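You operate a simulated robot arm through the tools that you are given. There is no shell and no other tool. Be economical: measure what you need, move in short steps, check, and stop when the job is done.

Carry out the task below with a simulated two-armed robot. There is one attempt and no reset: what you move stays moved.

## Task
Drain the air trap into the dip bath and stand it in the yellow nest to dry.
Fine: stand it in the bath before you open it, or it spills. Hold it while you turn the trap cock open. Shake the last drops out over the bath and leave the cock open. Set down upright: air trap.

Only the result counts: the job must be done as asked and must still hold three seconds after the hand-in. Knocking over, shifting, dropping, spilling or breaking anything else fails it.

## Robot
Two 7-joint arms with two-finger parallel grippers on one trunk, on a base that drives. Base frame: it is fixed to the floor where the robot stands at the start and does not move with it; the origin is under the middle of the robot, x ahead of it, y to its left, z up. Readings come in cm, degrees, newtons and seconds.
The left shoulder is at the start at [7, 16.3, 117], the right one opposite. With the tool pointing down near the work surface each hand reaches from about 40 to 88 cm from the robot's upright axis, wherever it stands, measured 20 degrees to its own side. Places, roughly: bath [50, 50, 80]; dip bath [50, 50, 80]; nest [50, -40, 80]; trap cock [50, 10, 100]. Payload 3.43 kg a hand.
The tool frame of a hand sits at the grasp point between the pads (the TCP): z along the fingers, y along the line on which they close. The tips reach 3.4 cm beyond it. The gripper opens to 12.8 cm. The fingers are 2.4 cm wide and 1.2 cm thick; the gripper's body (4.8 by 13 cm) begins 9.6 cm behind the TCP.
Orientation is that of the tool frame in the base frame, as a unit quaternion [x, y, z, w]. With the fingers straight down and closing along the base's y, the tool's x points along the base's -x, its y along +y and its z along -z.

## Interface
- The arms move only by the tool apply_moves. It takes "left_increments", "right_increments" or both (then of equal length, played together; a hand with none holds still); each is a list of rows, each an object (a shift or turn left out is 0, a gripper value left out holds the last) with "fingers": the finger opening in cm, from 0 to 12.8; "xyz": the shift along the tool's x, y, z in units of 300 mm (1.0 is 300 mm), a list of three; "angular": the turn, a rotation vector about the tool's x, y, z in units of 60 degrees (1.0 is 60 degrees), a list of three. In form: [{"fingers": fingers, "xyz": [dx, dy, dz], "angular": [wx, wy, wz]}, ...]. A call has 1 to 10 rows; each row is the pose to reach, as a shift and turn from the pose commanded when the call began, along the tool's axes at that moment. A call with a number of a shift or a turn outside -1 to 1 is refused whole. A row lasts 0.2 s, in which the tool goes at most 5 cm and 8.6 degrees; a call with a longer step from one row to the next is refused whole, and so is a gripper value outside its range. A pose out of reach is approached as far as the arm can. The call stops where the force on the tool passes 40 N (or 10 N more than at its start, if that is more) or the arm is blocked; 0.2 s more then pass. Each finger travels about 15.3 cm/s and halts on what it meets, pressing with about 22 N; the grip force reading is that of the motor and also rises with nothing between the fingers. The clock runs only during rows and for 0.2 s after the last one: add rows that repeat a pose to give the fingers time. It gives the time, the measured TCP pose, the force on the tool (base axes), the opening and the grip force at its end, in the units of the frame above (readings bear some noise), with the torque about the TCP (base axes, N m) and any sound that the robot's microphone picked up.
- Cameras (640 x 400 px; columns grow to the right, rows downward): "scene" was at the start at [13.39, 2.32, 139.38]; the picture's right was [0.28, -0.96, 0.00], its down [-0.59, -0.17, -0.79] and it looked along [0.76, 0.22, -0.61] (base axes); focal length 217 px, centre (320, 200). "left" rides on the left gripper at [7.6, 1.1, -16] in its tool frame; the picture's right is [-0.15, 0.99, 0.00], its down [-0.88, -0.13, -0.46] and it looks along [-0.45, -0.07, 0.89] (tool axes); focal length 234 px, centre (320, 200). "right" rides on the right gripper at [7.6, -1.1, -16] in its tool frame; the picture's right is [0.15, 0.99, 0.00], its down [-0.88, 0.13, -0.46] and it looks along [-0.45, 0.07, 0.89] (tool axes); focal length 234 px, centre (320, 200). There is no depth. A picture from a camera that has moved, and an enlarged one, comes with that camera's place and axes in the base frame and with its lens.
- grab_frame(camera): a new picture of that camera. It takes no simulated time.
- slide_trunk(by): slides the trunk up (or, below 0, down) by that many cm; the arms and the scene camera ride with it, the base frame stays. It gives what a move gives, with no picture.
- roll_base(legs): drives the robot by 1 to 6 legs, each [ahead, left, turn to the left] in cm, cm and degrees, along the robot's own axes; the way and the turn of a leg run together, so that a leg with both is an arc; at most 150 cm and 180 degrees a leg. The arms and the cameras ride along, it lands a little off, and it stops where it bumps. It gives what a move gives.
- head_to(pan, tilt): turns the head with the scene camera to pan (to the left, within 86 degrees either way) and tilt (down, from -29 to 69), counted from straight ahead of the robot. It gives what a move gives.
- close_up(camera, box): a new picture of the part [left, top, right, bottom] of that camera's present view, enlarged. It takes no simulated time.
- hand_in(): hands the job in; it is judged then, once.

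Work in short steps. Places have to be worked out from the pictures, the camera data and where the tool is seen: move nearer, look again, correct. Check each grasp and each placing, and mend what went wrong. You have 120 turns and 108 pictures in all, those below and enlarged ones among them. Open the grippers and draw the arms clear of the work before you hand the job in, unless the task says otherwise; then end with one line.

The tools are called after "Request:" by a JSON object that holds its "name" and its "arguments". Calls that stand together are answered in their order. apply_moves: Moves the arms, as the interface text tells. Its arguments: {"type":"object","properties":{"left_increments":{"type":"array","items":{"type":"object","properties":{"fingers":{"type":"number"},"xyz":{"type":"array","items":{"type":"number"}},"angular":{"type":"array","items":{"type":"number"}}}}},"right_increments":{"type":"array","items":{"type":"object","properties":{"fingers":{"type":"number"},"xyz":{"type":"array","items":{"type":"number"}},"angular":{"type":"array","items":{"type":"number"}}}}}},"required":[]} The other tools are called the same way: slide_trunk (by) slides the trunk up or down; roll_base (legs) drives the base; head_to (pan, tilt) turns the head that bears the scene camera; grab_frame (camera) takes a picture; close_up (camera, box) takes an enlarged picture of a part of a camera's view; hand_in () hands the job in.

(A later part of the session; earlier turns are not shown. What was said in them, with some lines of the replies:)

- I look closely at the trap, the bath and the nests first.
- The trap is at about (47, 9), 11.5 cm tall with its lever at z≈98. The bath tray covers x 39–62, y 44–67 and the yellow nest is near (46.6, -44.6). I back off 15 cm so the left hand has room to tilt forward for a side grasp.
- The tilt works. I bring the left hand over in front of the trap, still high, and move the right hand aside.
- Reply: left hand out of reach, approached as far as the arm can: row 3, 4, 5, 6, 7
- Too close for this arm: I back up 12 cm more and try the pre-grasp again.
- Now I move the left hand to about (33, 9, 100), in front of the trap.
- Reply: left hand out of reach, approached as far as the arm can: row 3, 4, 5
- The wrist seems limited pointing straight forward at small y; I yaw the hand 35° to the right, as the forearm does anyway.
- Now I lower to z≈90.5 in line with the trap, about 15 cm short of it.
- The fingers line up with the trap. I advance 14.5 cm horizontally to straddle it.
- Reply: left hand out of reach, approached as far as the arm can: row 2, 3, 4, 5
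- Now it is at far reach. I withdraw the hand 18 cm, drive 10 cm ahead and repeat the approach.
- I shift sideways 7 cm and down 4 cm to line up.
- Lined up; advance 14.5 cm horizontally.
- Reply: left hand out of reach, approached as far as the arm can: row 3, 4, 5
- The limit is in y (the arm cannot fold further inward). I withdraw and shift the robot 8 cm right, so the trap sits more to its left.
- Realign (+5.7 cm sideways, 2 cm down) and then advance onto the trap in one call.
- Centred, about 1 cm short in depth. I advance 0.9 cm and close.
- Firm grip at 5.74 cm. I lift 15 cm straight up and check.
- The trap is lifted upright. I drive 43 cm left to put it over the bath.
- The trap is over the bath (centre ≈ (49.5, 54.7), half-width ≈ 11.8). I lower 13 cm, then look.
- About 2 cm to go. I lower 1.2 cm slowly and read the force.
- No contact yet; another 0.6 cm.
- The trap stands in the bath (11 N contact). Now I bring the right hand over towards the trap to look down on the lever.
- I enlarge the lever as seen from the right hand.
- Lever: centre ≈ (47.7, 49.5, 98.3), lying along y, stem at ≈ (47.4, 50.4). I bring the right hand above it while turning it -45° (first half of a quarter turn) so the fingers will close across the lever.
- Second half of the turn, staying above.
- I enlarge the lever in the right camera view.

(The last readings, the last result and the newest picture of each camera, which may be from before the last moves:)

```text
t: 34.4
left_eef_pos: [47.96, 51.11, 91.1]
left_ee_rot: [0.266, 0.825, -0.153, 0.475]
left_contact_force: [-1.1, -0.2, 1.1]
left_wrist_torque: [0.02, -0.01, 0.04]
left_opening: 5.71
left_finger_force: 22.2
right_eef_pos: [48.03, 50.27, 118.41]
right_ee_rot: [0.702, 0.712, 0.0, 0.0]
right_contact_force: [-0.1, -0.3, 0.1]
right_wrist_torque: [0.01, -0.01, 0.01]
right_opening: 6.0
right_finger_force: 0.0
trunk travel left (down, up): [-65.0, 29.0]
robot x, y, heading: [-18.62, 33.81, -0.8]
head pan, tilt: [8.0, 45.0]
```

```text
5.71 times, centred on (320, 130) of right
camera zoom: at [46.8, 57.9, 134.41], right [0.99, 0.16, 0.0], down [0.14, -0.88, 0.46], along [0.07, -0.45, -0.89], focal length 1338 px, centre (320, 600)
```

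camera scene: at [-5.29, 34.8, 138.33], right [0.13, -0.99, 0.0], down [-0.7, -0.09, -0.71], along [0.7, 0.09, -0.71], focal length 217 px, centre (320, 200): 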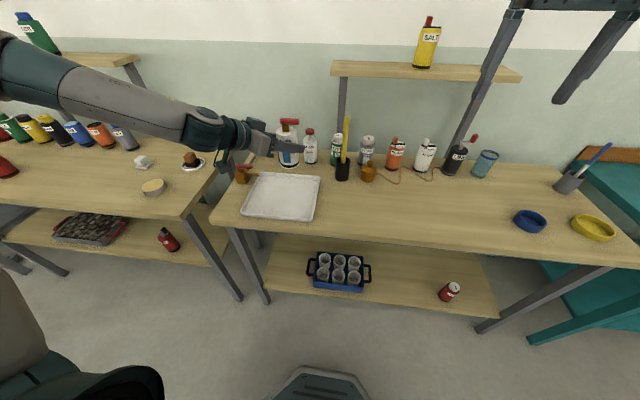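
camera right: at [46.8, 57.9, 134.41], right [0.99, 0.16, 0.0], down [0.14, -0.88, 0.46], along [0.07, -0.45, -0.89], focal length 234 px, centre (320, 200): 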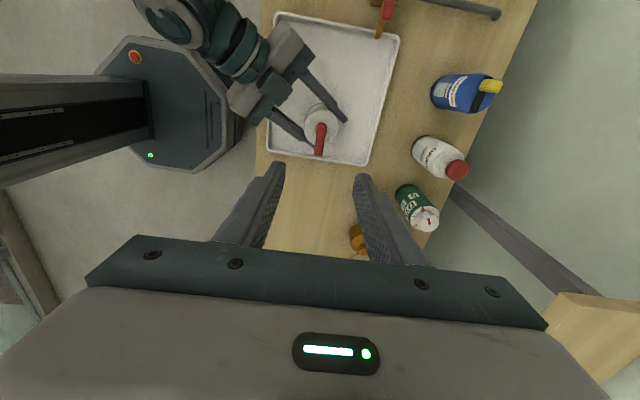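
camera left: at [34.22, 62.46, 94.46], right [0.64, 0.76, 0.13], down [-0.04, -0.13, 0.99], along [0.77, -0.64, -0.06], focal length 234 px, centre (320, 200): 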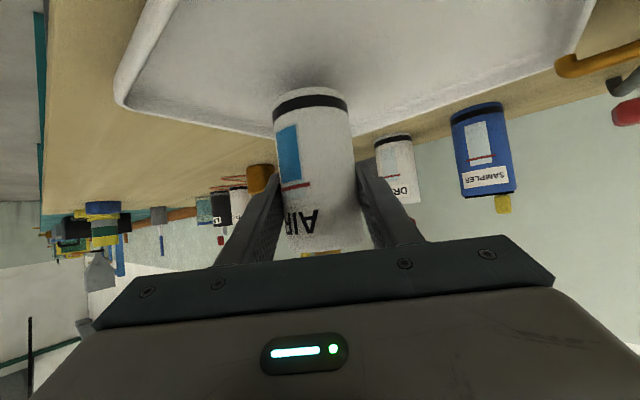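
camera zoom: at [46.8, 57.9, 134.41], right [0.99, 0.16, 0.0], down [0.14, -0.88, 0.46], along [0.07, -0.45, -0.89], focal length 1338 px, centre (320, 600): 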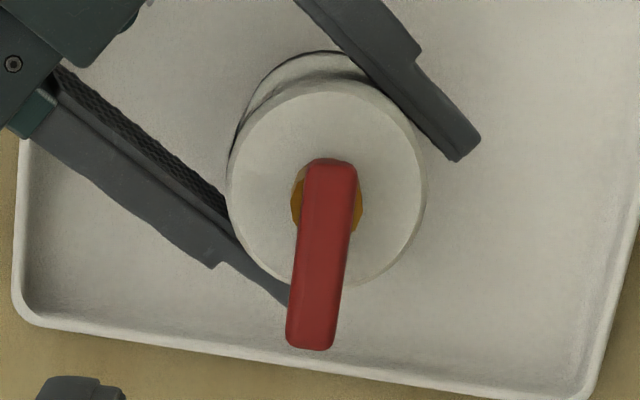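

From the hand camera: stem at ≈ (48.0, 51.1), lever from y 47.7 to 52.3. I descend to z=101 over it with the fingers 4 cm apart.

Request:
{"name": "apply_moves", "arguments": {"right_increments": [{"xyz": [0.02, 0, 0.15], "fingers": 5}, {"xyz": [0.022, 0, 0.3], "fingers": 4.5}, {"xyz": [0.022, 0, 0.42], "fingers": 4}, {"xyz": [0.022, 0, 0.51], "fingers": 4}, {"xyz": [0.022, 0, 0.58], "fingers": 4}, {"xyz": [0.022, 0, 0.58], "fingers": 4}]}}

Request:
{"name": "grab_frame", "arguments": {"camera": "right"}}

Request:
{"name": "close_up", "arguments": {"camera": "scene", "box": [230, 105, 342, 175]}}

```text
t: 35.8
left_eef_pos: [48.1, 51.14, 91.22]
left_ee_rot: [0.265, 0.824, -0.154, 0.476]
left_contact_force: [-0.1, -0.7, 1.5]
left_wrist_torque: [0.01, -0.01, -0.03]
left_opening: 5.71
left_finger_force: 22.2
right_eef_pos: [48.19, 50.97, 100.99]
right_ee_rot: [0.701, 0.713, -0.001, 0.0]
right_contact_force: [-0.3, 0.1, -0.1]
right_wrist_torque: [0.01, -0.01, 0.01]
right_opening: 4.0
right_finger_force: 0.1
trunk travel left (down, up): [-65.0, 29.0]
robot x, y, heading: [-18.55, 34.0, -0.6]
head pan, tilt: [8.0, 45.0]
```

```text
75 pictures are left
camera right: at [46.93, 58.63, 117.02], right [0.99, 0.16, 0.0], down [0.15, -0.88, 0.46], along [0.07, -0.45, -0.89], focal length 234 px, centre (320, 200)
```

right: 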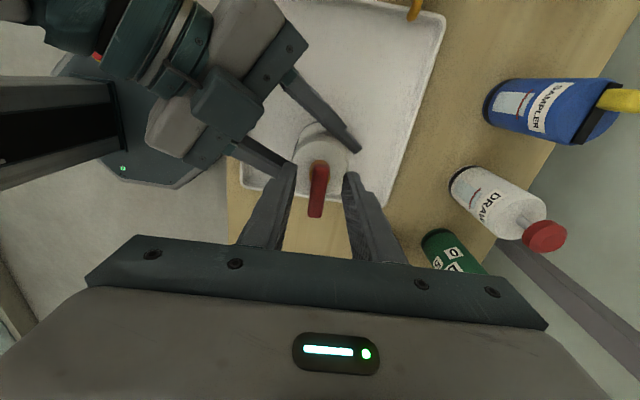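

```text
5.71 times, centred on (286, 140) of scene
camera zoom: at [-5.32, 34.76, 138.33], right [0.13, -0.99, 0.0], down [-0.7, -0.09, -0.71], along [0.7, 0.09, -0.71], focal length 1238 px, centre (514, 543)
```

zoom: 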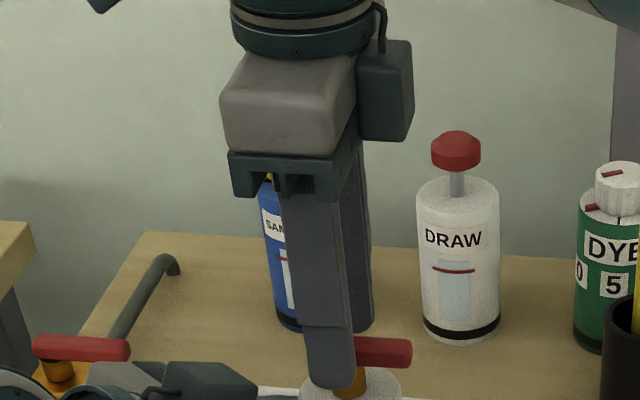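

The fingers straddle the lever nicely. I lower 0.7 cm and close on it.

Request:
{"name": "apply_moves", "arguments": {"right_increments": [{"xyz": [0, 0, 0.012], "fingers": 4}, {"xyz": [0, 0, 0.023], "fingers": 4}, {"xyz": [0, 0, 0.023], "fingers": 2.5}, {"xyz": [0, 0, 0.023], "fingers": 1}, {"xyz": [0, 0, 0.023], "fingers": 0.5}, {"xyz": [0, 0, 0.023], "fingers": 0.5}]}}

Request:
{"name": "close_up", "arguments": {"camera": "right", "box": [240, 110, 400, 260]}}

```text
t: 37.2
left_eef_pos: [48.0, 51.07, 91.18]
left_ee_rot: [0.265, 0.825, -0.153, 0.475]
left_contact_force: [2.3, -0.7, -0.4]
left_wrist_torque: [-0.13, 0.11, -0.02]
left_opening: 5.71
left_finger_force: 22.4
right_eef_pos: [48.23, 51.05, 100.47]
right_ee_rot: [0.701, 0.713, -0.001, -0.002]
right_contact_force: [-2.8, -0.5, 1.2]
right_wrist_torque: [0.07, 0.0, -0.02]
right_opening: 1.87
right_finger_force: 21.7
trunk travel left (down, up): [-65.0, 29.0]
robot x, y, heading: [-18.51, 33.6, -0.8]
head pan, tilt: [8.0, 45.0]
```

```text
2.67 times, centred on (320, 185) of right
camera zoom: at [46.9, 58.59, 116.5], right [0.99, 0.16, 0.0], down [0.15, -0.88, 0.46], along [0.07, -0.45, -0.89], focal length 624 px, centre (320, 240)
```

zoom: 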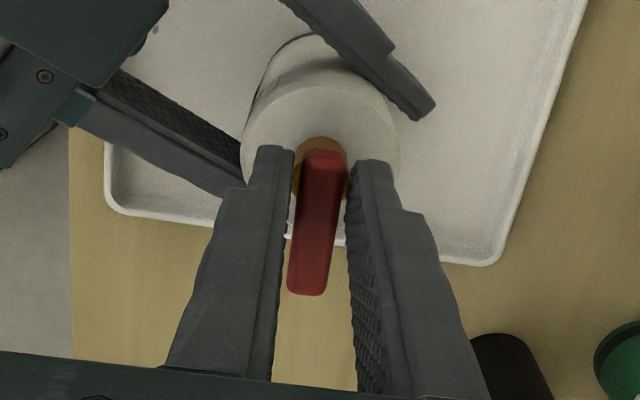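

The opening of 1.87 cm suggests that the tips clamp the brass collar, not the lever (≈1.4 cm). I open, rise 0.9 cm and close again.

Request:
{"name": "apply_moves", "arguments": {"right_increments": [{"fingers": 3.5}, {"fingers": 3.5}, {"xyz": [0, 0, -0.03], "fingers": 3.5}, {"xyz": [0, 0, -0.03], "fingers": 2}, {"xyz": [0, 0, -0.03], "fingers": 0.5}, {"xyz": [0, 0, -0.03], "fingers": 0.5}, {"xyz": [0, 0, -0.03], "fingers": 0.5}]}}

Request:
{"name": "close_up", "arguments": {"camera": "right", "box": [240, 110, 400, 260]}}

```text
t: 38.8
left_eef_pos: [48.02, 51.22, 91.27]
left_ee_rot: [0.265, 0.825, -0.153, 0.475]
left_contact_force: [4.9, 0.7, -1.9]
left_wrist_torque: [-0.23, 0.35, -0.04]
left_opening: 5.74
left_finger_force: 21.5
right_eef_pos: [48.12, 51.08, 101.39]
right_ee_rot: [0.7, 0.714, 0.0, -0.001]
right_contact_force: [-5.4, -0.8, 1.5]
right_wrist_torque: [0.08, 0.19, 0.06]
right_opening: 1.27
right_finger_force: 21.6
trunk travel left (down, up): [-65.0, 29.0]
robot x, y, heading: [-18.59, 34.13, -0.8]
head pan, tilt: [8.0, 45.0]
```

```text
2.67 times, centred on (320, 185) of right
camera zoom: at [46.94, 58.63, 117.39], right [0.99, 0.16, 0.0], down [0.15, -0.88, 0.46], along [0.07, -0.45, -0.89], focal length 624 px, centre (320, 240)
```

zoom: 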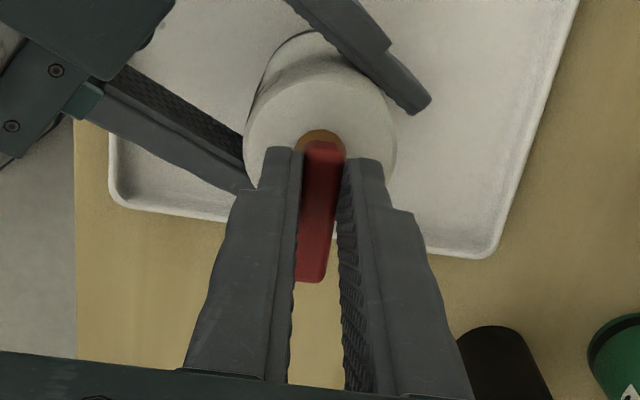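

Now it grips the lever (1.27 cm). I try turning counter-clockwise by 30° and read the torque.

Request:
{"name": "apply_moves", "arguments": {"right_increments": [{"angular": [0, 0, -0.08]}, {"angular": [0, 0, -0.16]}, {"angular": [0, 0, -0.25]}, {"angular": [0, 0, -0.33]}, {"angular": [0, 0, -0.42]}, {"angular": [0, 0, -0.5]}]}}

Request:
{"name": "close_up", "arguments": {"camera": "right", "box": [240, 110, 400, 260]}}

```text
t: 40.2
left_eef_pos: [47.96, 51.09, 91.21]
left_ee_rot: [0.265, 0.825, -0.153, 0.476]
left_contact_force: [-1.6, -2.1, -6.2]
left_wrist_torque: [0.25, -0.64, 0.06]
left_opening: 5.71
left_finger_force: 21.9
right_eef_pos: [48.12, 51.07, 101.35]
right_ee_rot: [0.492, 0.871, 0.001, 0.0]
right_contact_force: [5.2, 2.1, 16.9]
right_wrist_torque: [0.05, -0.26, -0.08]
right_opening: 1.3
right_finger_force: 21.9
trunk travel left (down, up): [-65.0, 29.0]
robot x, y, heading: [-18.43, 33.96, -1.0]
head pan, tilt: [8.0, 45.0]
```

```text
2.67 times, centred on (320, 185) of right
camera zoom: at [43.14, 56.93, 117.36], right [0.77, 0.63, 0.0], down [0.56, -0.69, 0.46], along [0.29, -0.35, -0.89], focal length 624 px, centre (320, 240)
```

zoom: 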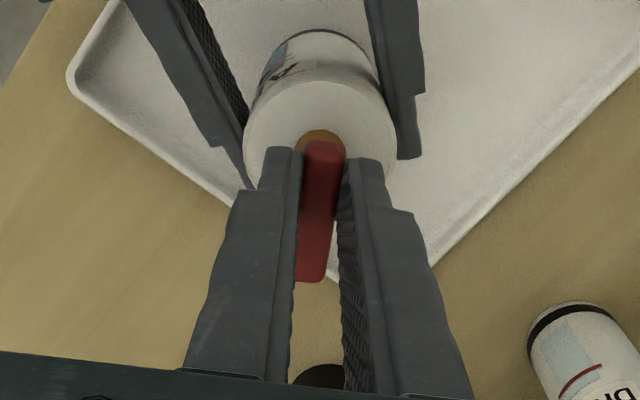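

The lever follows with little torque; no stop so far. I continue another 34°.

Request:
{"name": "apply_moves", "arguments": {"right_increments": [{"xyz": [0, 0, -0.002], "angular": [0, 0, -0.08]}, {"xyz": [0, 0, -0.004], "angular": [0, 0, -0.16]}, {"xyz": [0, 0, -0.004], "angular": [0, 0, -0.25]}, {"xyz": [0, 0, -0.004], "angular": [0, 0, -0.33]}, {"xyz": [0, 0, -0.004], "angular": [0, 0, -0.42]}, {"xyz": [0, 0, -0.004], "angular": [0, 0, -0.5]}, {"xyz": [0, 0, -0.004], "angular": [0, 0, -0.57]}]}}

Request:
{"name": "close_up", "arguments": {"camera": "right", "box": [240, 110, 400, 260]}}

Request:
{"name": "close_up", "arguments": {"camera": "scene", "box": [220, 110, 348, 190]}}

```text
t: 41.8
left_eef_pos: [48.03, 51.02, 91.24]
left_ee_rot: [0.266, 0.824, -0.153, 0.476]
left_contact_force: [-11.1, -4.6, 5.0]
left_wrist_torque: [0.43, -0.53, 0.02]
left_opening: 5.73
left_finger_force: 22.3
right_eef_pos: [48.04, 50.97, 101.39]
right_ee_rot: [0.216, 0.976, -0.001, 0.0]
right_contact_force: [11.1, 5.6, -5.6]
right_wrist_torque: [0.0, -0.65, -0.05]
right_opening: 1.29
right_finger_force: 22.0
trunk travel left (down, up): [-65.0, 29.0]
robot x, y, heading: [-18.7, 33.94, -0.8]
head pan, tilt: [8.0, 45.0]
```

```text
2.67 times, centred on (320, 185) of right
camera zoom: at [40.76, 53.14, 117.4], right [0.28, 0.96, 0.0], down [0.85, -0.25, 0.45], along [0.44, -0.13, -0.89], focal length 624 px, centre (320, 240)
```

zoom: 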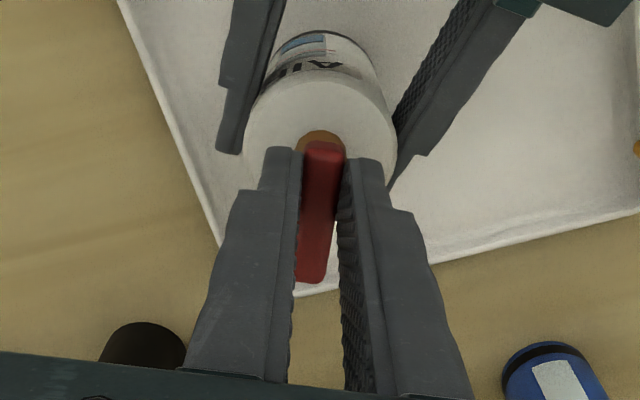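

```text
5.00 times, centred on (284, 150) of scene
camera zoom: at [-5.29, 34.76, 138.32], right [0.13, -0.99, 0.0], down [-0.7, -0.09, -0.71], along [0.7, 0.09, -0.71], focal length 1084 px, centre (500, 450)
```

zoom: 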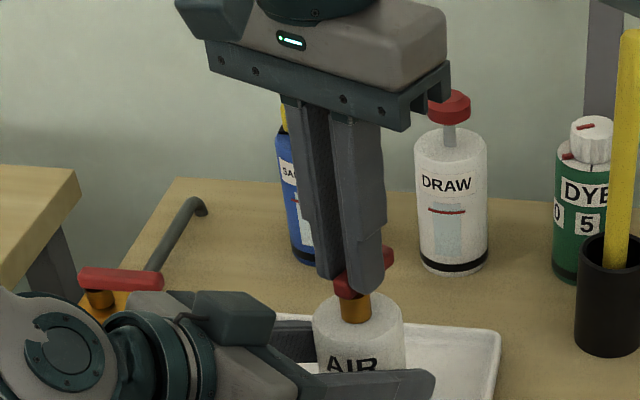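

64° turned without a stop. I continue 26° to a quarter turn, easing the side force slightly.

Request:
{"name": "apply_moves", "arguments": {"right_increments": [{"xyz": [-0.003, 0.003, 0.002], "angular": [0, 0, -0.08]}, {"xyz": [-0.005, 0.006, 0.002], "angular": [0, 0, -0.16]}, {"xyz": [-0.005, 0.006, 0.002], "angular": [0, 0, -0.25]}, {"xyz": [-0.005, 0.006, 0.002], "angular": [0, 0, -0.33]}, {"xyz": [-0.005, 0.006, 0.002], "angular": [0, 0, -0.42]}, {"xyz": [-0.005, 0.006, 0.002], "angular": [0, 0, -0.42]}]}}

Request:
{"name": "grab_frame", "arguments": {"camera": "right"}}

```text
t: 43.2
left_eef_pos: [48.09, 51.17, 91.24]
left_ee_rot: [0.264, 0.825, -0.153, 0.475]
left_contact_force: [15.7, 6.0, -4.2]
left_wrist_torque: [-0.29, 0.53, 0.04]
left_opening: 5.72
left_finger_force: 22.2
right_eef_pos: [48.16, 51.08, 101.31]
right_ee_rot: [-0.005, 1.0, 0.0, -0.001]
right_contact_force: [-14.3, -4.1, 7.0]
right_wrist_torque: [-0.13, 0.73, 0.0]
right_opening: 1.3
right_finger_force: 21.5
trunk travel left (down, up): [-65.0, 29.0]
robot x, y, heading: [-18.64, 34.22, -0.7]
head pan, tilt: [8.0, 45.0]
```

```text
68 pictures are left
camera right: at [40.66, 49.91, 117.39], right [-0.16, 0.99, 0.0], down [0.88, 0.14, 0.45], along [0.45, 0.07, -0.89], focal length 234 px, centre (320, 200)
```

right: 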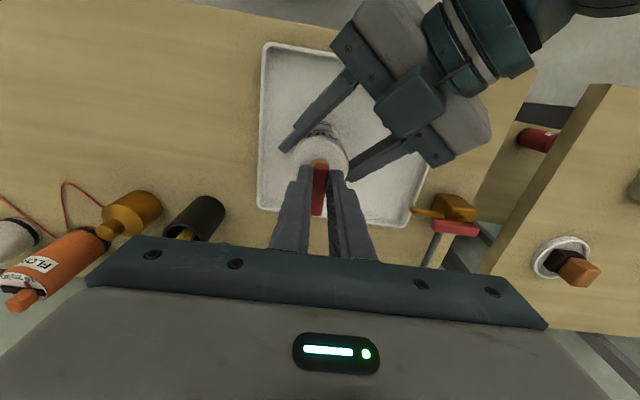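

A quarter turn is done without a stop. I check the blue level window on the trap.

Request:
{"name": "close_up", "arguments": {"camera": "left", "box": [240, 60, 400, 260]}}

Request:
{"name": "close_up", "arguments": {"camera": "scene", "box": [250, 150, 330, 200]}}

```text
2.00 times, centred on (320, 160) of left
camera zoom: at [34.31, 62.39, 92.52], right [0.63, 0.76, 0.13], down [-0.04, -0.13, 0.99], along [0.77, -0.63, -0.06], focal length 468 px, centre (320, 280)
```

zoom: 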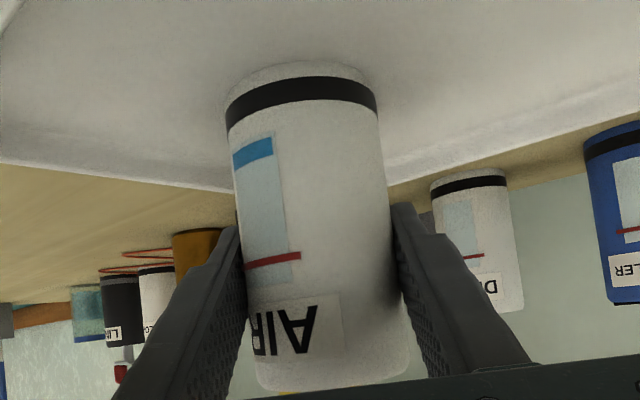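

```text
8.00 times, centred on (290, 175) of scene
camera zoom: at [-5.31, 34.76, 138.33], right [0.13, -0.99, 0.0], down [-0.7, -0.09, -0.71], along [0.7, 0.09, -0.71], focal length 1734 px, centre (560, 400)
```

zoom: 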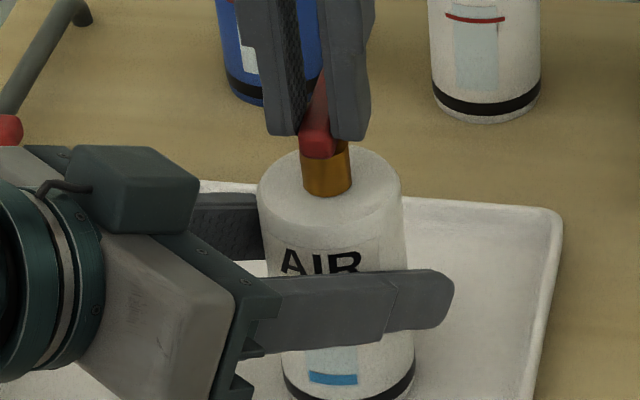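

It is draining: the level window is nearly empty. I release the lever and raise the right hand while the rest drains.

Request:
{"name": "apply_moves", "arguments": {"right_increments": [{"fingers": 3}, {"fingers": 4}, {"fingers": 4}, {"xyz": [0, 0, -0.06], "fingers": 4}, {"xyz": [0, 0, -0.2], "fingers": 4}, {"xyz": [0, 0, -0.35], "fingers": 4}, {"xyz": [0, 0, -0.5], "fingers": 4}, {"xyz": [0, 0, -0.6], "fingers": 4}, {"xyz": [0, 0, -0.6], "fingers": 4}]}}

Request:
{"name": "close_up", "arguments": {"camera": "left", "box": [240, 60, 400, 260]}}

Request:
{"name": "close_up", "arguments": {"camera": "right", "box": [240, 60, 400, 210]}}

```text
t: 45.2
left_eef_pos: [48.02, 51.14, 91.15]
left_ee_rot: [0.266, 0.825, -0.153, 0.475]
left_contact_force: [0.6, 0.4, -1.2]
left_wrist_torque: [0.05, 0.08, 0.0]
left_opening: 5.71
left_finger_force: 21.8
right_eef_pos: [47.79, 50.57, 118.83]
right_ee_rot: [-0.003, 1.0, 0.0, 0.0]
right_contact_force: [0.4, 0.6, 0.0]
right_wrist_torque: [-0.03, 0.01, 0.04]
right_opening: 4.03
right_finger_force: 0.0
right hand out of reach, approached as far as the arm can: row 8, 9
trunk travel left (down, up): [-65.0, 29.0]
robot x, y, heading: [-18.53, 34.28, -0.7]
head pan, tilt: [8.0, 45.0]
```

```text
2.00 times, centred on (320, 160) of left
camera zoom: at [34.28, 62.34, 92.52], right [0.64, 0.76, 0.13], down [-0.04, -0.13, 0.99], along [0.77, -0.64, -0.06], focal length 468 px, centre (320, 280)
```

zoom: 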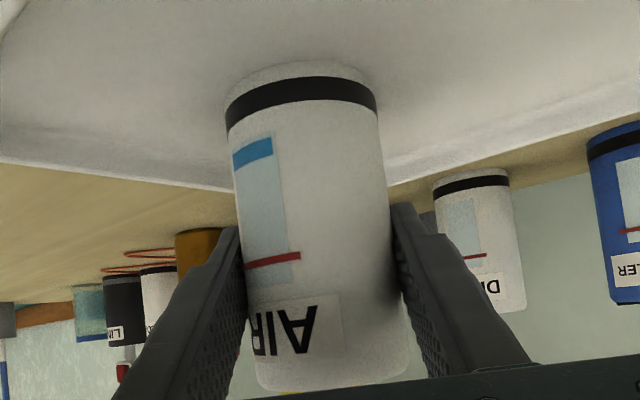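

```text
2.67 times, centred on (320, 135) of right
camera zoom: at [40.19, 49.35, 134.89], right [-0.15, 0.99, 0.0], down [0.88, 0.14, 0.46], along [0.45, 0.07, -0.89], focal length 624 px, centre (320, 373)
```

zoom: 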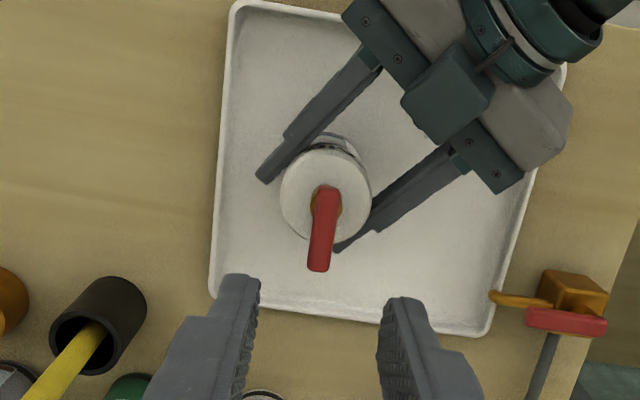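

The level holds at a last residue, to be shaken out. I lift the trap 5 cm over the bath and move the right hand away.

Request:
{"name": "apply_moves", "arguments": {"left_increments": [{"xyz": [-0.02, 0, -0.012]}, {"xyz": [-0.05, 0, -0.029]}, {"xyz": [-0.1, 0, -0.058]}, {"xyz": [-0.144, 0, -0.083]}, {"xyz": [-0.144, 0, -0.083]}, {"xyz": [-0.144, 0, -0.083]}, {"xyz": [-0.144, 0, -0.083]}], "right_increments": [{"xyz": [0, -0.14, -0.01]}, {"xyz": [0, -0.28, -0.02]}, {"xyz": [0, -0.42, -0.03]}, {"xyz": [0, -0.56, -0.04]}, {"xyz": [0, -0.7, -0.05]}, {"xyz": [0, -0.84, -0.06]}, {"xyz": [0, -0.84, -0.06]}]}}

Request:
{"name": "close_up", "arguments": {"camera": "scene", "box": [230, 120, 342, 230]}}

```text
t: 46.8
left_eef_pos: [48.08, 51.28, 96.23]
left_ee_rot: [0.265, 0.825, -0.154, 0.475]
left_contact_force: [-0.2, 0.6, -1.1]
left_wrist_torque: [-0.03, 0.0, 0.0]
left_opening: 5.7
left_finger_force: 22.0
right_eef_pos: [47.73, 25.56, 120.71]
right_ee_rot: [-0.004, 1.0, -0.002, 0.0]
right_contact_force: [-0.1, 0.8, 0.0]
right_wrist_torque: [-0.02, 0.02, -0.01]
right_opening: 4.02
right_finger_force: 0.0
trunk travel left (down, up): [-65.0, 29.0]
robot x, y, heading: [-18.49, 34.18, -0.8]
head pan, tilt: [8.0, 45.0]
```

```text
3.64 times, centred on (286, 175) of scene
camera zoom: at [-5.3, 34.9, 138.32], right [0.13, -0.99, 0.0], down [-0.7, -0.09, -0.71], along [0.7, 0.09, -0.71], focal length 788 px, centre (444, 291)
```

zoom: 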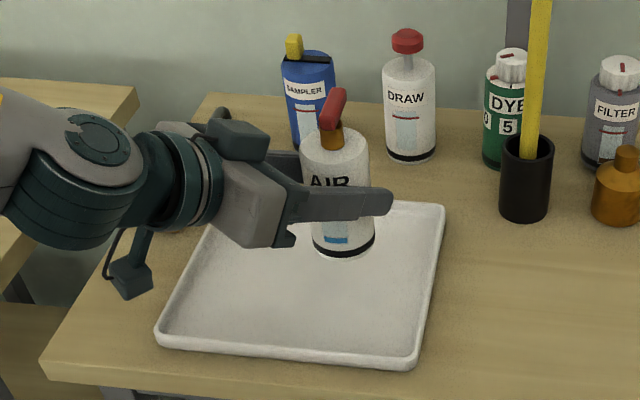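

The lever points away, trap hangs over the bath. I shake it up and down by 4 cm.

Request:
{"name": "apply_moves", "arguments": {"left_increments": [{"xyz": [-0.115, 0, -0.067]}, {"xyz": [0, 0, 0]}, {"xyz": [-0.115, 0, -0.067]}, {"xyz": [0, 0, 0]}, {"xyz": [-0.115, 0, -0.067]}, {"xyz": [0, 0, 0]}, {"xyz": [-0.115, 0, -0.067]}, {"xyz": [0, 0, 0]}, {"xyz": [-0.115, 0, -0.067]}, {"xyz": [0, 0, 0]}]}}

Request:
{"name": "close_up", "arguments": {"camera": "left", "box": [240, 60, 400, 260]}}

```text
t: 49.0
left_eef_pos: [48.15, 51.29, 96.16]
left_ee_rot: [0.265, 0.825, -0.152, 0.475]
left_contact_force: [-0.3, 0.2, -1.0]
left_wrist_torque: [-0.03, 0.02, -0.01]
left_opening: 5.71
left_finger_force: 21.9
right_eef_pos: [47.88, 25.52, 120.61]
right_ee_rot: [-0.003, 1.0, 0.0, -0.002]
right_contact_force: [0.4, 0.3, 0.5]
right_wrist_torque: [-0.02, 0.03, -0.02]
right_opening: 3.97
right_finger_force: 0.0
trunk travel left (down, up): [-65.0, 29.0]
robot x, y, heading: [-18.74, 33.91, -0.6]
head pan, tilt: [8.0, 45.0]
```

```text
2.00 times, centred on (320, 160) of left
camera zoom: at [34.52, 62.44, 97.55], right [0.64, 0.76, 0.13], down [-0.04, -0.13, 0.99], along [0.77, -0.64, -0.06], focal length 468 px, centre (320, 280)
```

zoom: 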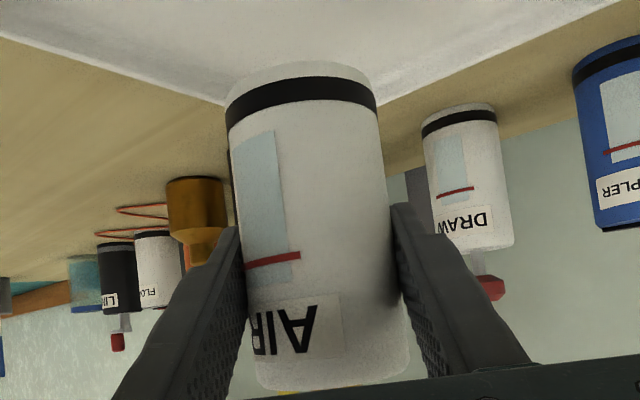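

The window is empty. I lift the trap to z≈110 for the drive.

Request:
{"name": "apply_moves", "arguments": {"left_increments": [{"xyz": [-0.1, 0, -0.058]}, {"xyz": [-0.2, 0, -0.116]}, {"xyz": [-0.3, 0, -0.173]}, {"xyz": [-0.4, 0, -0.231]}, {"xyz": [-0.4, 0, -0.231]}], "right_increments": [{"xyz": [0.05, -0.05, -0.02]}, {"xyz": [0.1, -0.1, -0.04]}, {"xyz": [0.15, -0.15, -0.06]}, {"xyz": [0.2, -0.2, -0.08]}, {"xyz": [0.2, -0.2, -0.08]}]}}

Request:
{"name": "roll_base", "arguments": {"legs": [[0, -60, 0]]}}

Request:
{"name": "grab_frame", "arguments": {"camera": "scene"}}

```text
t: 50.2
left_eef_pos: [48.26, 51.14, 110.05]
left_ee_rot: [0.265, 0.825, -0.153, 0.475]
left_contact_force: [0.0, 0.1, -2.0]
left_wrist_torque: [0.0, -0.02, -0.01]
left_opening: 5.71
left_finger_force: 22.2
right_eef_pos: [41.85, 19.44, 123.28]
right_ee_rot: [-0.003, 1.0, -0.001, -0.002]
right_contact_force: [0.0, 0.5, -0.2]
right_wrist_torque: [-0.04, 0.03, -0.05]
right_opening: 3.98
right_finger_force: 0.0
trunk travel left (down, up): [-65.0, 29.0]
robot x, y, heading: [-18.49, 34.33, -0.8]
head pan, tilt: [8.0, 45.0]
```

```text
t: 53.5
left_eef_pos: [47.47, -7.38, 109.98]
left_ee_rot: [0.262, 0.826, -0.151, 0.475]
left_contact_force: [-0.7, 0.4, -1.1]
left_wrist_torque: [-0.02, 0.01, -0.03]
left_opening: 5.72
left_finger_force: 22.0
right_eef_pos: [41.21, -39.23, 123.18]
right_ee_rot: [-0.007, 1.0, 0.001, -0.001]
right_contact_force: [-0.2, -0.4, -0.3]
right_wrist_torque: [0.05, 0.0, 0.03]
right_opening: 3.98
right_finger_force: 0.0
trunk travel left (down, up): [-65.0, 29.0]
robot x, y, heading: [-19.32, -25.17, -0.4]
head pan, tilt: [8.0, 45.0]
```

```text
61 pictures are left
camera scene: at [-5.89, -24.04, 138.32], right [0.13, -0.99, 0.0], down [-0.7, -0.09, -0.71], along [0.7, 0.09, -0.71], focal length 217 px, centre (320, 200)
```

scene: 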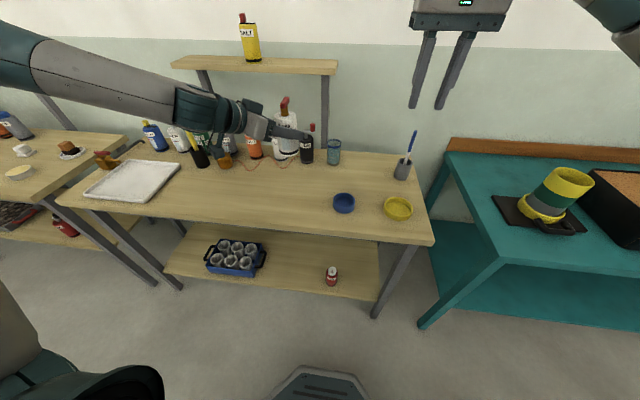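

The yellow nest is at ≈ (46.8, -44). I drive the remaining 37 cm right.

Request:
{"name": "roll_base", "arguments": {"legs": [[0, -37, 0]]}}

Request:
{"name": "grab_frame", "arguments": {"camera": "scene"}}

Request:
{"name": "grab_frame", "arguments": {"camera": "left"}}

```text
t: 55.9
left_eef_pos: [47.12, -45.02, 110.04]
left_ee_rot: [0.264, 0.826, -0.152, 0.475]
left_contact_force: [-0.5, 0.3, -1.1]
left_wrist_torque: [-0.01, 0.03, 0.03]
left_opening: 5.69
left_finger_force: 22.1
right_eef_pos: [40.88, -76.69, 123.36]
right_ee_rot: [-0.004, 1.0, -0.001, -0.001]
right_contact_force: [-0.3, 0.8, 0.4]
right_wrist_torque: [-0.03, -0.02, 0.01]
right_opening: 3.99
right_finger_force: 0.0
trunk travel left (down, up): [-65.0, 29.0]
robot x, y, heading: [-19.28, -62.4, -0.7]
head pan, tilt: [8.0, 45.0]
```

```text
60 pictures are left
camera scene: at [-6.24, -61.33, 138.32], right [0.13, -0.99, 0.0], down [-0.7, -0.09, -0.71], along [0.7, 0.09, -0.71], focal length 217 px, centre (320, 200)
```

scene: 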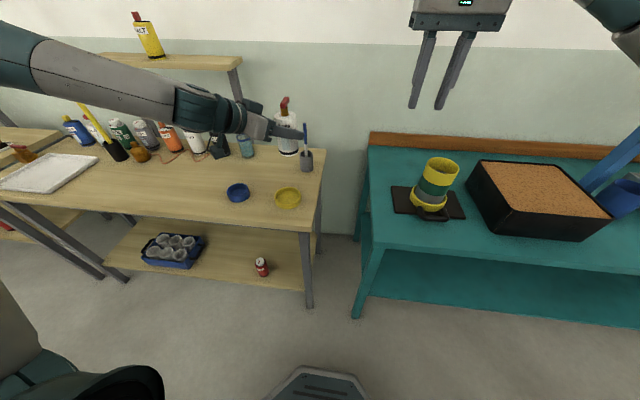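

```text
59 pictures are left
camera left: at [33.41, -33.8, 111.37], right [0.64, 0.76, 0.13], down [-0.04, -0.13, 0.99], along [0.77, -0.63, -0.06], focal length 234 px, centre (320, 200)
```

left: 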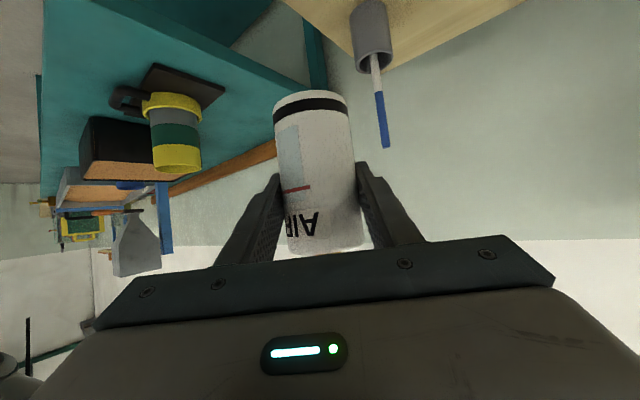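

I enlarge the nest to fix its centre relative to the trap.

Request:
{"name": "close_up", "arguments": {"camera": "scene", "box": [240, 90, 340, 220]}}

```text
3.08 times, centred on (290, 155) of scene
camera zoom: at [-6.24, -61.33, 138.32], right [0.13, -0.99, 0.0], down [-0.7, -0.09, -0.71], along [0.7, 0.09, -0.71], focal length 667 px, centre (412, 338)
```

zoom: 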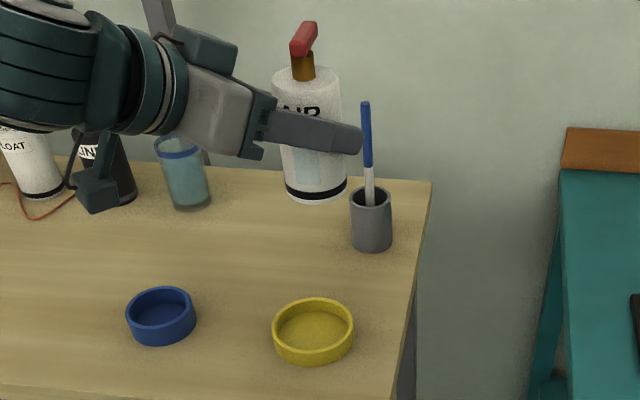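

Nest centre ≈ (46.2, -43.3), trap at ≈ (47.3, -45.2) in the same view. I shift by (-1.1, +1.9) and descend 13 cm to look again.

Request:
{"name": "apply_moves", "arguments": {"left_increments": [{"xyz": [0.102, 0.008, 0.04]}, {"xyz": [0.205, 0.016, 0.08]}, {"xyz": [0.307, 0.024, 0.12]}, {"xyz": [0.409, 0.031, 0.159]}, {"xyz": [0.409, 0.031, 0.159]}]}}

Request:
{"name": "close_up", "arguments": {"camera": "scene", "box": [240, 130, 352, 220]}}

Request:
{"name": "grab_frame", "arguments": {"camera": "left"}}

```text
t: 57.1
left_eef_pos: [46.18, -42.95, 97.19]
left_ee_rot: [0.265, 0.825, -0.152, 0.476]
left_contact_force: [-0.6, 0.9, -2.1]
left_wrist_torque: [0.01, 0.03, 0.01]
left_opening: 5.69
left_finger_force: 22.0
right_eef_pos: [40.79, -76.89, 123.37]
right_ee_rot: [-0.004, 1.0, -0.001, 0.0]
right_contact_force: [-0.4, -1.3, -0.2]
right_wrist_torque: [0.06, -0.02, -0.02]
right_opening: 4.0
right_finger_force: 0.0
trunk travel left (down, up): [-65.0, 29.0]
robot x, y, heading: [-19.1, -62.27, -0.8]
head pan, tilt: [8.0, 45.0]
```

```text
4.44 times, centred on (296, 175) of scene
camera zoom: at [-6.28, -61.41, 138.33], right [0.13, -0.99, 0.0], down [-0.7, -0.09, -0.71], along [0.7, 0.09, -0.71], focal length 963 px, centre (427, 311)
```

zoom: 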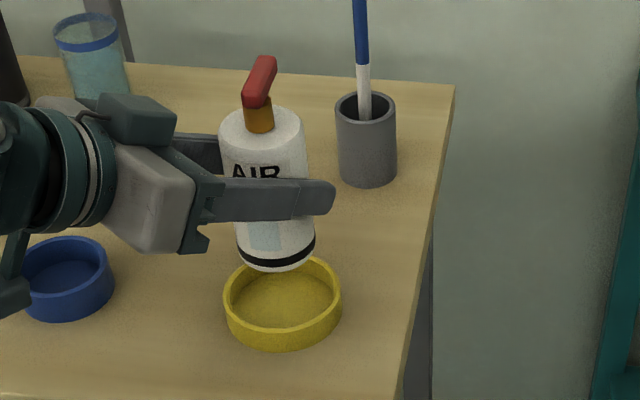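

```text
56 pictures are left
camera left: at [32.49, -31.84, 98.52], right [0.64, 0.76, 0.13], down [-0.04, -0.13, 0.99], along [0.77, -0.63, -0.06], focal length 234 px, centre (320, 200)
```

left: 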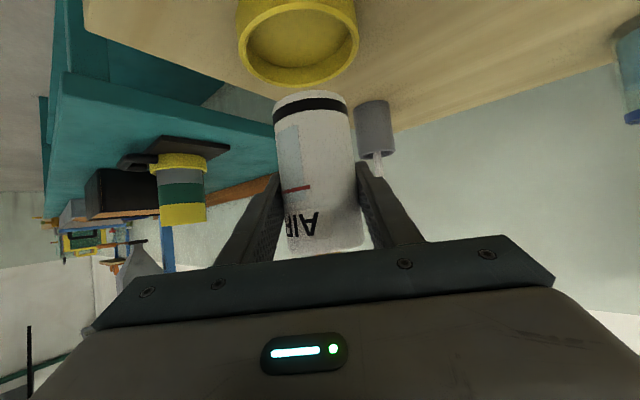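

Both views say the trap should go about 0.65 cm back towards the robot. I shift it and descend 3 cm, staying just above the rim.

Request:
{"name": "apply_moves", "arguments": {"left_increments": [{"xyz": [0.048, -0.01, 0.005]}, {"xyz": [0.096, -0.01, 0.033]}, {"xyz": [0.096, -0.01, 0.033]}]}}

Request:
{"name": "close_up", "arguments": {"camera": "scene", "box": [256, 140, 336, 220]}}

Request:
{"name": "close_up", "arguments": {"camera": "left", "box": [220, 0, 400, 140]}}

```text
t: 57.9
left_eef_pos: [45.48, -42.89, 94.02]
left_ee_rot: [0.265, 0.825, -0.153, 0.476]
left_contact_force: [0.3, 1.0, -1.8]
left_wrist_torque: [-0.01, 0.0, 0.02]
left_opening: 5.7
left_finger_force: 22.0
right_eef_pos: [40.79, -76.74, 123.44]
right_ee_rot: [-0.004, 1.0, 0.0, -0.001]
right_contact_force: [-0.3, -0.2, 0.3]
right_wrist_torque: [0.0, -0.01, 0.04]
right_opening: 4.0
right_finger_force: 0.0
trunk travel left (down, up): [-65.0, 29.0]
robot x, y, heading: [-19.79, -62.25, -0.6]
head pan, tilt: [8.0, 45.0]
```

```text
5.00 times, centred on (296, 180) of scene
camera zoom: at [-6.27, -61.32, 138.33], right [0.13, -0.99, 0.0], down [-0.7, -0.09, -0.71], along [0.7, 0.09, -0.71], focal length 1084 px, centre (440, 300)
```

zoom: 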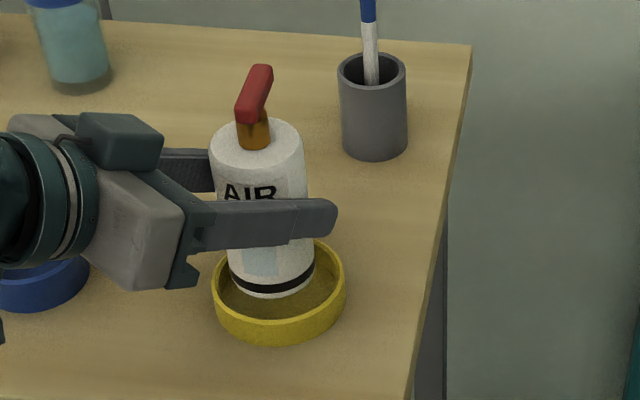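

```text
2.86 times, centred on (310, 70) of left
camera zoom: at [31.7, -31.73, 95.4], right [0.64, 0.76, 0.13], down [-0.04, -0.13, 0.99], along [0.77, -0.63, -0.06], focal length 669 px, centre (349, 571)
```

zoom: 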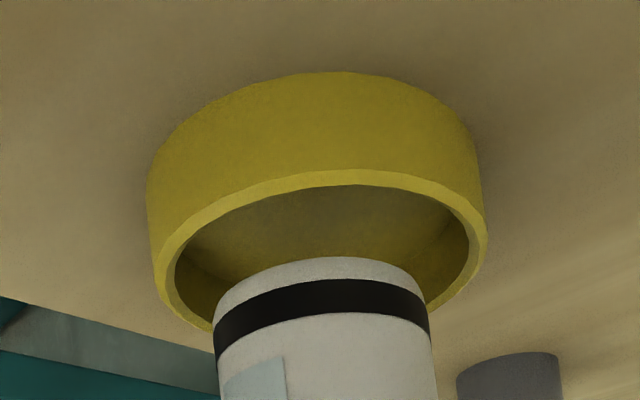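

Well aligned within about half a cm, clearance about 1.2 cm. I nudge 0.25 cm and lower 1.5 cm, then look once more.

Request:
{"name": "apply_moves", "arguments": {"left_increments": [{"xyz": [0.015, -0.008, 0.008]}, {"xyz": [0.03, -0.008, 0.017]}, {"xyz": [0.043, -0.008, 0.025]}, {"xyz": [0.043, -0.008, 0.025]}]}}

Request:
{"name": "close_up", "arguments": {"camera": "scene", "box": [256, 160, 336, 220]}}

Request:
{"name": "close_up", "arguments": {"camera": "left", "box": [220, 0, 400, 140]}}

```text
t: 58.9
left_eef_pos: [45.36, -43.28, 92.6]
left_ee_rot: [0.266, 0.825, -0.154, 0.475]
left_contact_force: [0.1, 0.8, -1.2]
left_wrist_torque: [0.01, 0.04, 0.01]
left_opening: 5.7
left_finger_force: 21.9
right_eef_pos: [40.86, -76.81, 123.43]
right_ee_rot: [-0.005, 1.0, 0.001, -0.001]
right_contact_force: [-0.8, 0.1, -0.5]
right_wrist_torque: [-0.02, 0.01, 0.03]
right_opening: 4.0
right_finger_force: 0.0
trunk travel left (down, up): [-65.0, 29.0]
robot x, y, heading: [-19.47, -62.41, -0.6]
head pan, tilt: [8.0, 45.0]
```

```text
6.67 times, centred on (296, 190) of scene
camera zoom: at [-6.25, -61.35, 138.33], right [0.13, -0.99, 0.0], down [-0.7, -0.09, -0.71], along [0.7, 0.09, -0.71], focal length 1445 px, centre (480, 267)
```

zoom: 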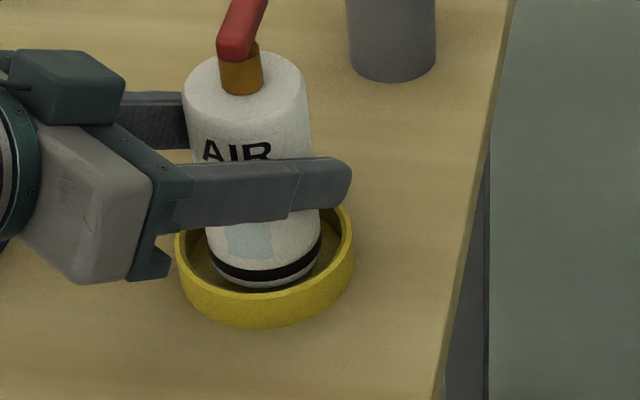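

```text
2.86 times, centred on (310, 70) of left
camera zoom: at [31.6, -32.05, 93.9], right [0.64, 0.76, 0.13], down [-0.04, -0.13, 0.99], along [0.77, -0.63, -0.06], focal length 669 px, centre (349, 571)
```

zoom: 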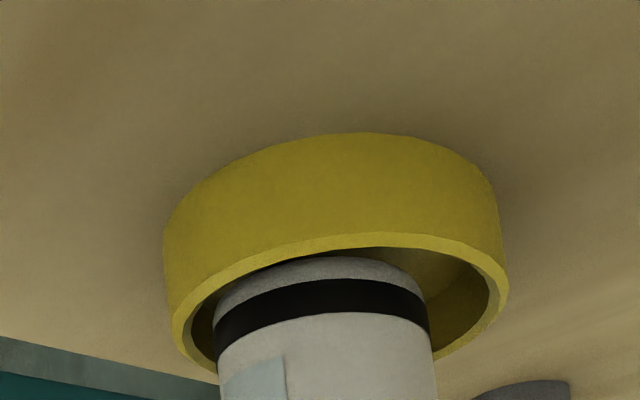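

Base is at rim height and inside. I shift 0.25 cm back sideways and lower 1.2 cm slowly.

Request:
{"name": "apply_moves", "arguments": {"left_increments": [{"xyz": [0.0, 0.008, 0.0]}, {"xyz": [0.012, 0.008, 0.007]}, {"xyz": [0.023, 0.008, 0.013]}, {"xyz": [0.035, 0.008, 0.02]}, {"xyz": [0.035, 0.008, 0.02]}]}}

Request:
{"name": "close_up", "arguments": {"camera": "left", "box": [220, 0, 400, 140]}}

```text
t: 60.1
left_eef_pos: [45.43, -43.16, 91.25]
left_ee_rot: [0.265, 0.825, -0.153, 0.475]
left_contact_force: [0.1, -0.9, -0.4]
left_wrist_torque: [-0.02, -0.05, -0.01]
left_opening: 5.7
left_finger_force: 21.6
right_eef_pos: [40.78, -76.68, 123.32]
right_ee_rot: [-0.004, 1.0, 0.0, -0.001]
right_contact_force: [0.6, -0.3, -0.3]
right_wrist_torque: [0.0, -0.01, -0.04]
right_opening: 4.01
right_finger_force: 0.1
trunk travel left (down, up): [-65.0, 29.0]
robot x, y, heading: [-19.51, -62.1, -0.7]
head pan, tilt: [8.0, 45.0]
```

```text
2.86 times, centred on (310, 70) of left
camera zoom: at [31.63, -31.88, 92.61], right [0.64, 0.76, 0.13], down [-0.04, -0.13, 0.99], along [0.77, -0.63, -0.06], focal length 669 px, centre (349, 571)
```

zoom: 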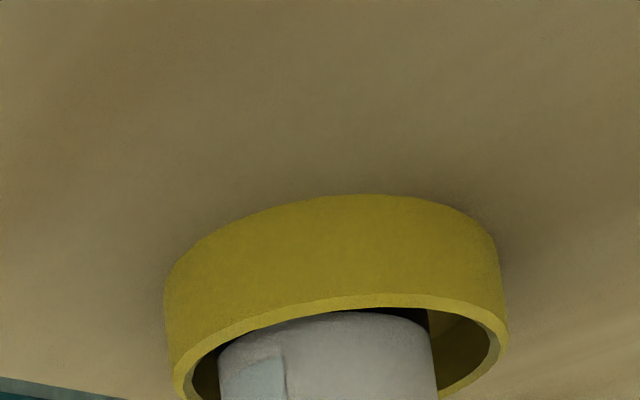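

Inside the nest with no contact yet. Another 0.6 cm, slowly.

Request:
{"name": "apply_moves", "arguments": {"left_increments": [{"xyz": [0.006, 0, 0.0035]}, {"xyz": [0.012, 0, 0.007]}, {"xyz": [0.017, 0, 0.01]}, {"xyz": [0.017, 0, 0.01]}]}}

```text
t: 61.1
left_eef_pos: [45.33, -43.1, 90.89]
left_ee_rot: [0.264, 0.824, -0.152, 0.477]
left_contact_force: [1.9, 2.7, 15.1]
left_wrist_torque: [0.14, -0.15, 0.02]
left_opening: 5.71
left_finger_force: 22.2
right_eef_pos: [40.66, -76.9, 123.35]
right_ee_rot: [-0.004, 1.0, 0.0, 0.001]
right_contact_force: [-0.2, -0.1, 0.2]
right_wrist_torque: [0.01, -0.02, 0.0]
right_opening: 3.99
right_finger_force: 0.1
trunk travel left (down, up): [-65.0, 29.0]
robot x, y, heading: [-19.65, -62.37, -0.9]
head pan, tilt: [8.0, 45.0]
```

It touches down (15 N). I ease off slightly, open the fingers and look.

Request:
{"name": "apply_moves", "arguments": {"left_increments": [{"xyz": [-0.006, 0, -0.003]}, {"xyz": [-0.006, 0, -0.003], "fingers": 6.5}, {"xyz": [-0.006, 0, -0.003], "fingers": 8}, {"xyz": [-0.006, 0, -0.003], "fingers": 10}, {"xyz": [-0.006, 0, -0.003], "fingers": 10}]}}

Request:
{"name": "close_up", "arguments": {"camera": "scene", "box": [256, 140, 352, 220]}}

Request:
{"name": "grab_frame", "arguments": {"camera": "left"}}

```text
t: 62.3
left_eef_pos: [45.35, -43.16, 90.96]
left_ee_rot: [0.265, 0.825, -0.154, 0.475]
left_contact_force: [-0.6, -0.4, -0.4]
left_wrist_torque: [-0.02, 0.0, 0.0]
left_opening: 10.02
left_finger_force: 0.1
right_eef_pos: [40.82, -76.79, 123.37]
right_ee_rot: [-0.005, 1.0, 0.0, 0.0]
right_contact_force: [-0.2, 1.0, -0.2]
right_wrist_torque: [0.0, 0.01, -0.01]
right_opening: 4.01
right_finger_force: 0.2
trunk travel left (down, up): [-65.0, 29.0]
robot x, y, heading: [-19.45, -62.31, -0.7]
head pan, tilt: [8.0, 45.0]
```

```text
5.00 times, centred on (304, 180) of scene
camera zoom: at [-6.27, -61.38, 138.33], right [0.13, -0.99, 0.0], down [-0.7, -0.09, -0.71], along [0.7, 0.09, -0.71], focal length 1084 px, centre (400, 300)
```

zoom: 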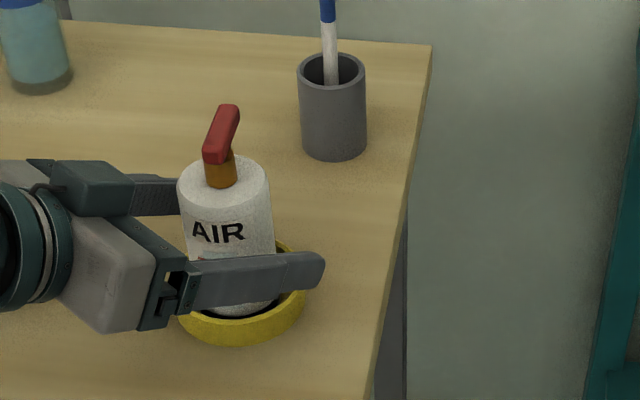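

```text
49 pictures are left
camera left: at [31.58, -31.89, 92.3], right [0.64, 0.76, 0.13], down [-0.04, -0.13, 0.99], along [0.77, -0.63, -0.06], focal length 234 px, centre (320, 200)
```

left: 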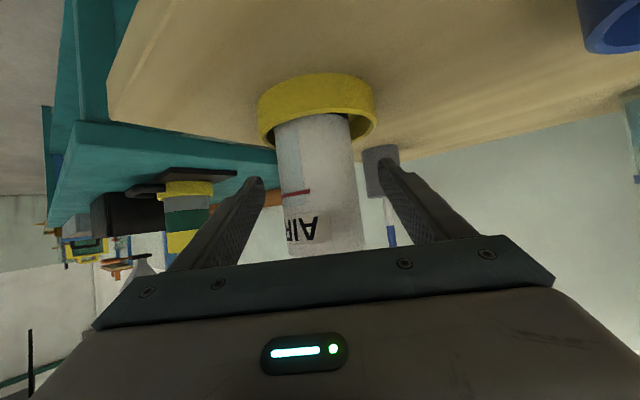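

The trap stands upright and free in the nest. I withdraw the left hand 16 cm straight back horizontally, then raise it.

Request:
{"name": "apply_moves", "arguments": {"left_increments": [{"xyz": [0.03, 0, -0.052]}, {"xyz": [0.08, 0, -0.139]}, {"xyz": [0.15, 0, -0.26]}, {"xyz": [0.21, 0, -0.364]}, {"xyz": [0.267, 0, -0.462]}, {"xyz": [0.18, 0, -0.512]}, {"xyz": [0.09, 0, -0.562]}, {"xyz": [0.0, 0, -0.612]}, {"xyz": [0.0, 0, -0.612]}]}}

Request:
{"name": "grab_frame", "arguments": {"camera": "scene"}}

Request:
{"name": "close_up", "arguments": {"camera": "scene", "box": [240, 140, 352, 220]}}

```text
t: 64.3
left_eef_pos: [32.61, -33.74, 100.32]
left_ee_rot: [0.264, 0.825, -0.153, 0.475]
left_contact_force: [0.0, 1.5, 0.4]
left_wrist_torque: [-0.02, 0.0, -0.05]
left_opening: 10.0
left_finger_force: 0.1
right_eef_pos: [40.86, -76.72, 123.4]
right_ee_rot: [-0.005, 1.0, 0.0, -0.001]
right_contact_force: [0.1, 0.2, 0.0]
right_wrist_torque: [0.02, 0.03, 0.03]
right_opening: 4.0
right_finger_force: 0.1
trunk travel left (down, up): [-65.0, 29.0]
robot x, y, heading: [-19.67, -62.28, -0.8]
head pan, tilt: [8.0, 45.0]
```

```text
48 pictures are left
camera scene: at [-6.2, -61.34, 138.32], right [0.13, -0.99, 0.0], down [-0.7, -0.09, -0.71], along [0.7, 0.09, -0.71], focal length 217 px, centre (320, 200)
```

scene: 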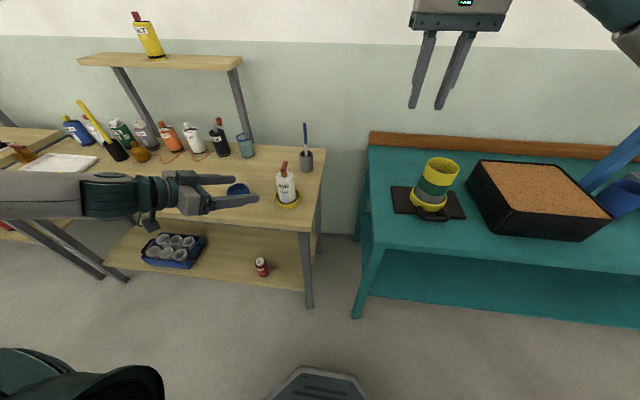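

```text
5.00 times, centred on (296, 180) of scene
camera zoom: at [-6.2, -61.34, 138.32], right [0.13, -0.99, 0.0], down [-0.7, -0.09, -0.71], along [0.7, 0.09, -0.71], focal length 1084 px, centre (440, 300)
```

zoom: 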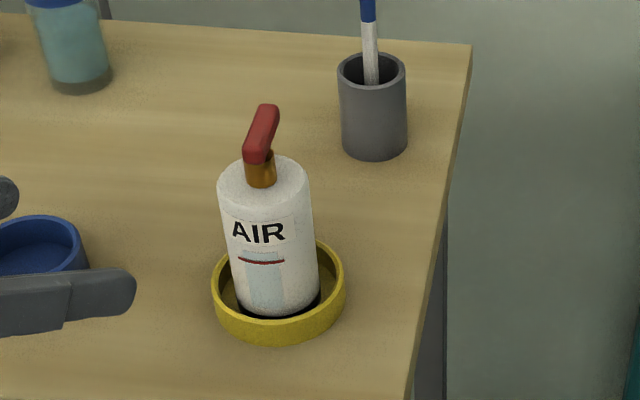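

The trap stands upright in the yellow nest, empty and with its cock open. I raise the left hand clear, open the right gripper and confirm.

Request:
{"name": "apply_moves", "arguments": {"left_increments": [{"xyz": [-0.1, 0, -0.058]}, {"xyz": [-0.2, 0, -0.116]}, {"xyz": [-0.3, 0, -0.173]}, {"xyz": [-0.4, 0, -0.231]}, {"xyz": [-0.4, 0, -0.231], "fingers": 12.8}, {"xyz": [-0.4, 0, -0.231], "fingers": 12.8}], "right_increments": [{"fingers": 8}, {"fingers": 12.8}, {"fingers": 12.8}, {"fingers": 12.8}, {"fingers": 12.8}, {"fingers": 12.8}]}}

Request:
{"name": "grab_frame", "arguments": {"camera": "scene"}}

```text
t: 65.7
left_eef_pos: [32.54, -33.7, 113.95]
left_ee_rot: [0.265, 0.825, -0.153, 0.475]
left_contact_force: [0.0, -0.7, -0.1]
left_wrist_torque: [-0.02, 0.04, 0.0]
left_opening: 12.77
left_finger_force: 0.1
right_eef_pos: [40.83, -76.8, 123.41]
right_ee_rot: [-0.004, 1.0, -0.001, 0.001]
right_contact_force: [0.6, 0.6, -0.8]
right_wrist_torque: [0.01, -0.03, 0.02]
right_opening: 12.81
right_finger_force: 0.0
trunk travel left (down, up): [-65.0, 29.0]
robot x, y, heading: [-19.35, -62.5, -0.6]
head pan, tilt: [8.0, 45.0]
```

```text
46 pictures are left
camera scene: at [-6.28, -61.37, 138.33], right [0.13, -0.99, 0.0], down [-0.7, -0.09, -0.71], along [0.7, 0.09, -0.71], focal length 217 px, centre (320, 200)
```

scene: 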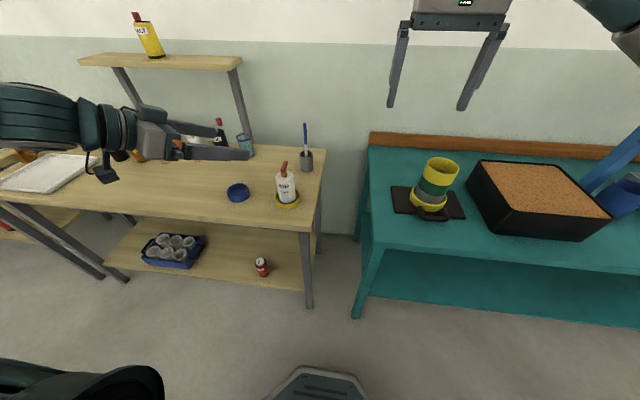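

Everything is in place and both arms are clear, so I hand in.

Request:
{"name": "hand_in", "arguments": {}}

```text
The job is handed in.
```

The air trap was drained into the dip bath, shaken out until its level window showed empty, and left standing upright in the yellow nest with its cock open; I saw nothing spilled or knocked over, and the job is handed in.
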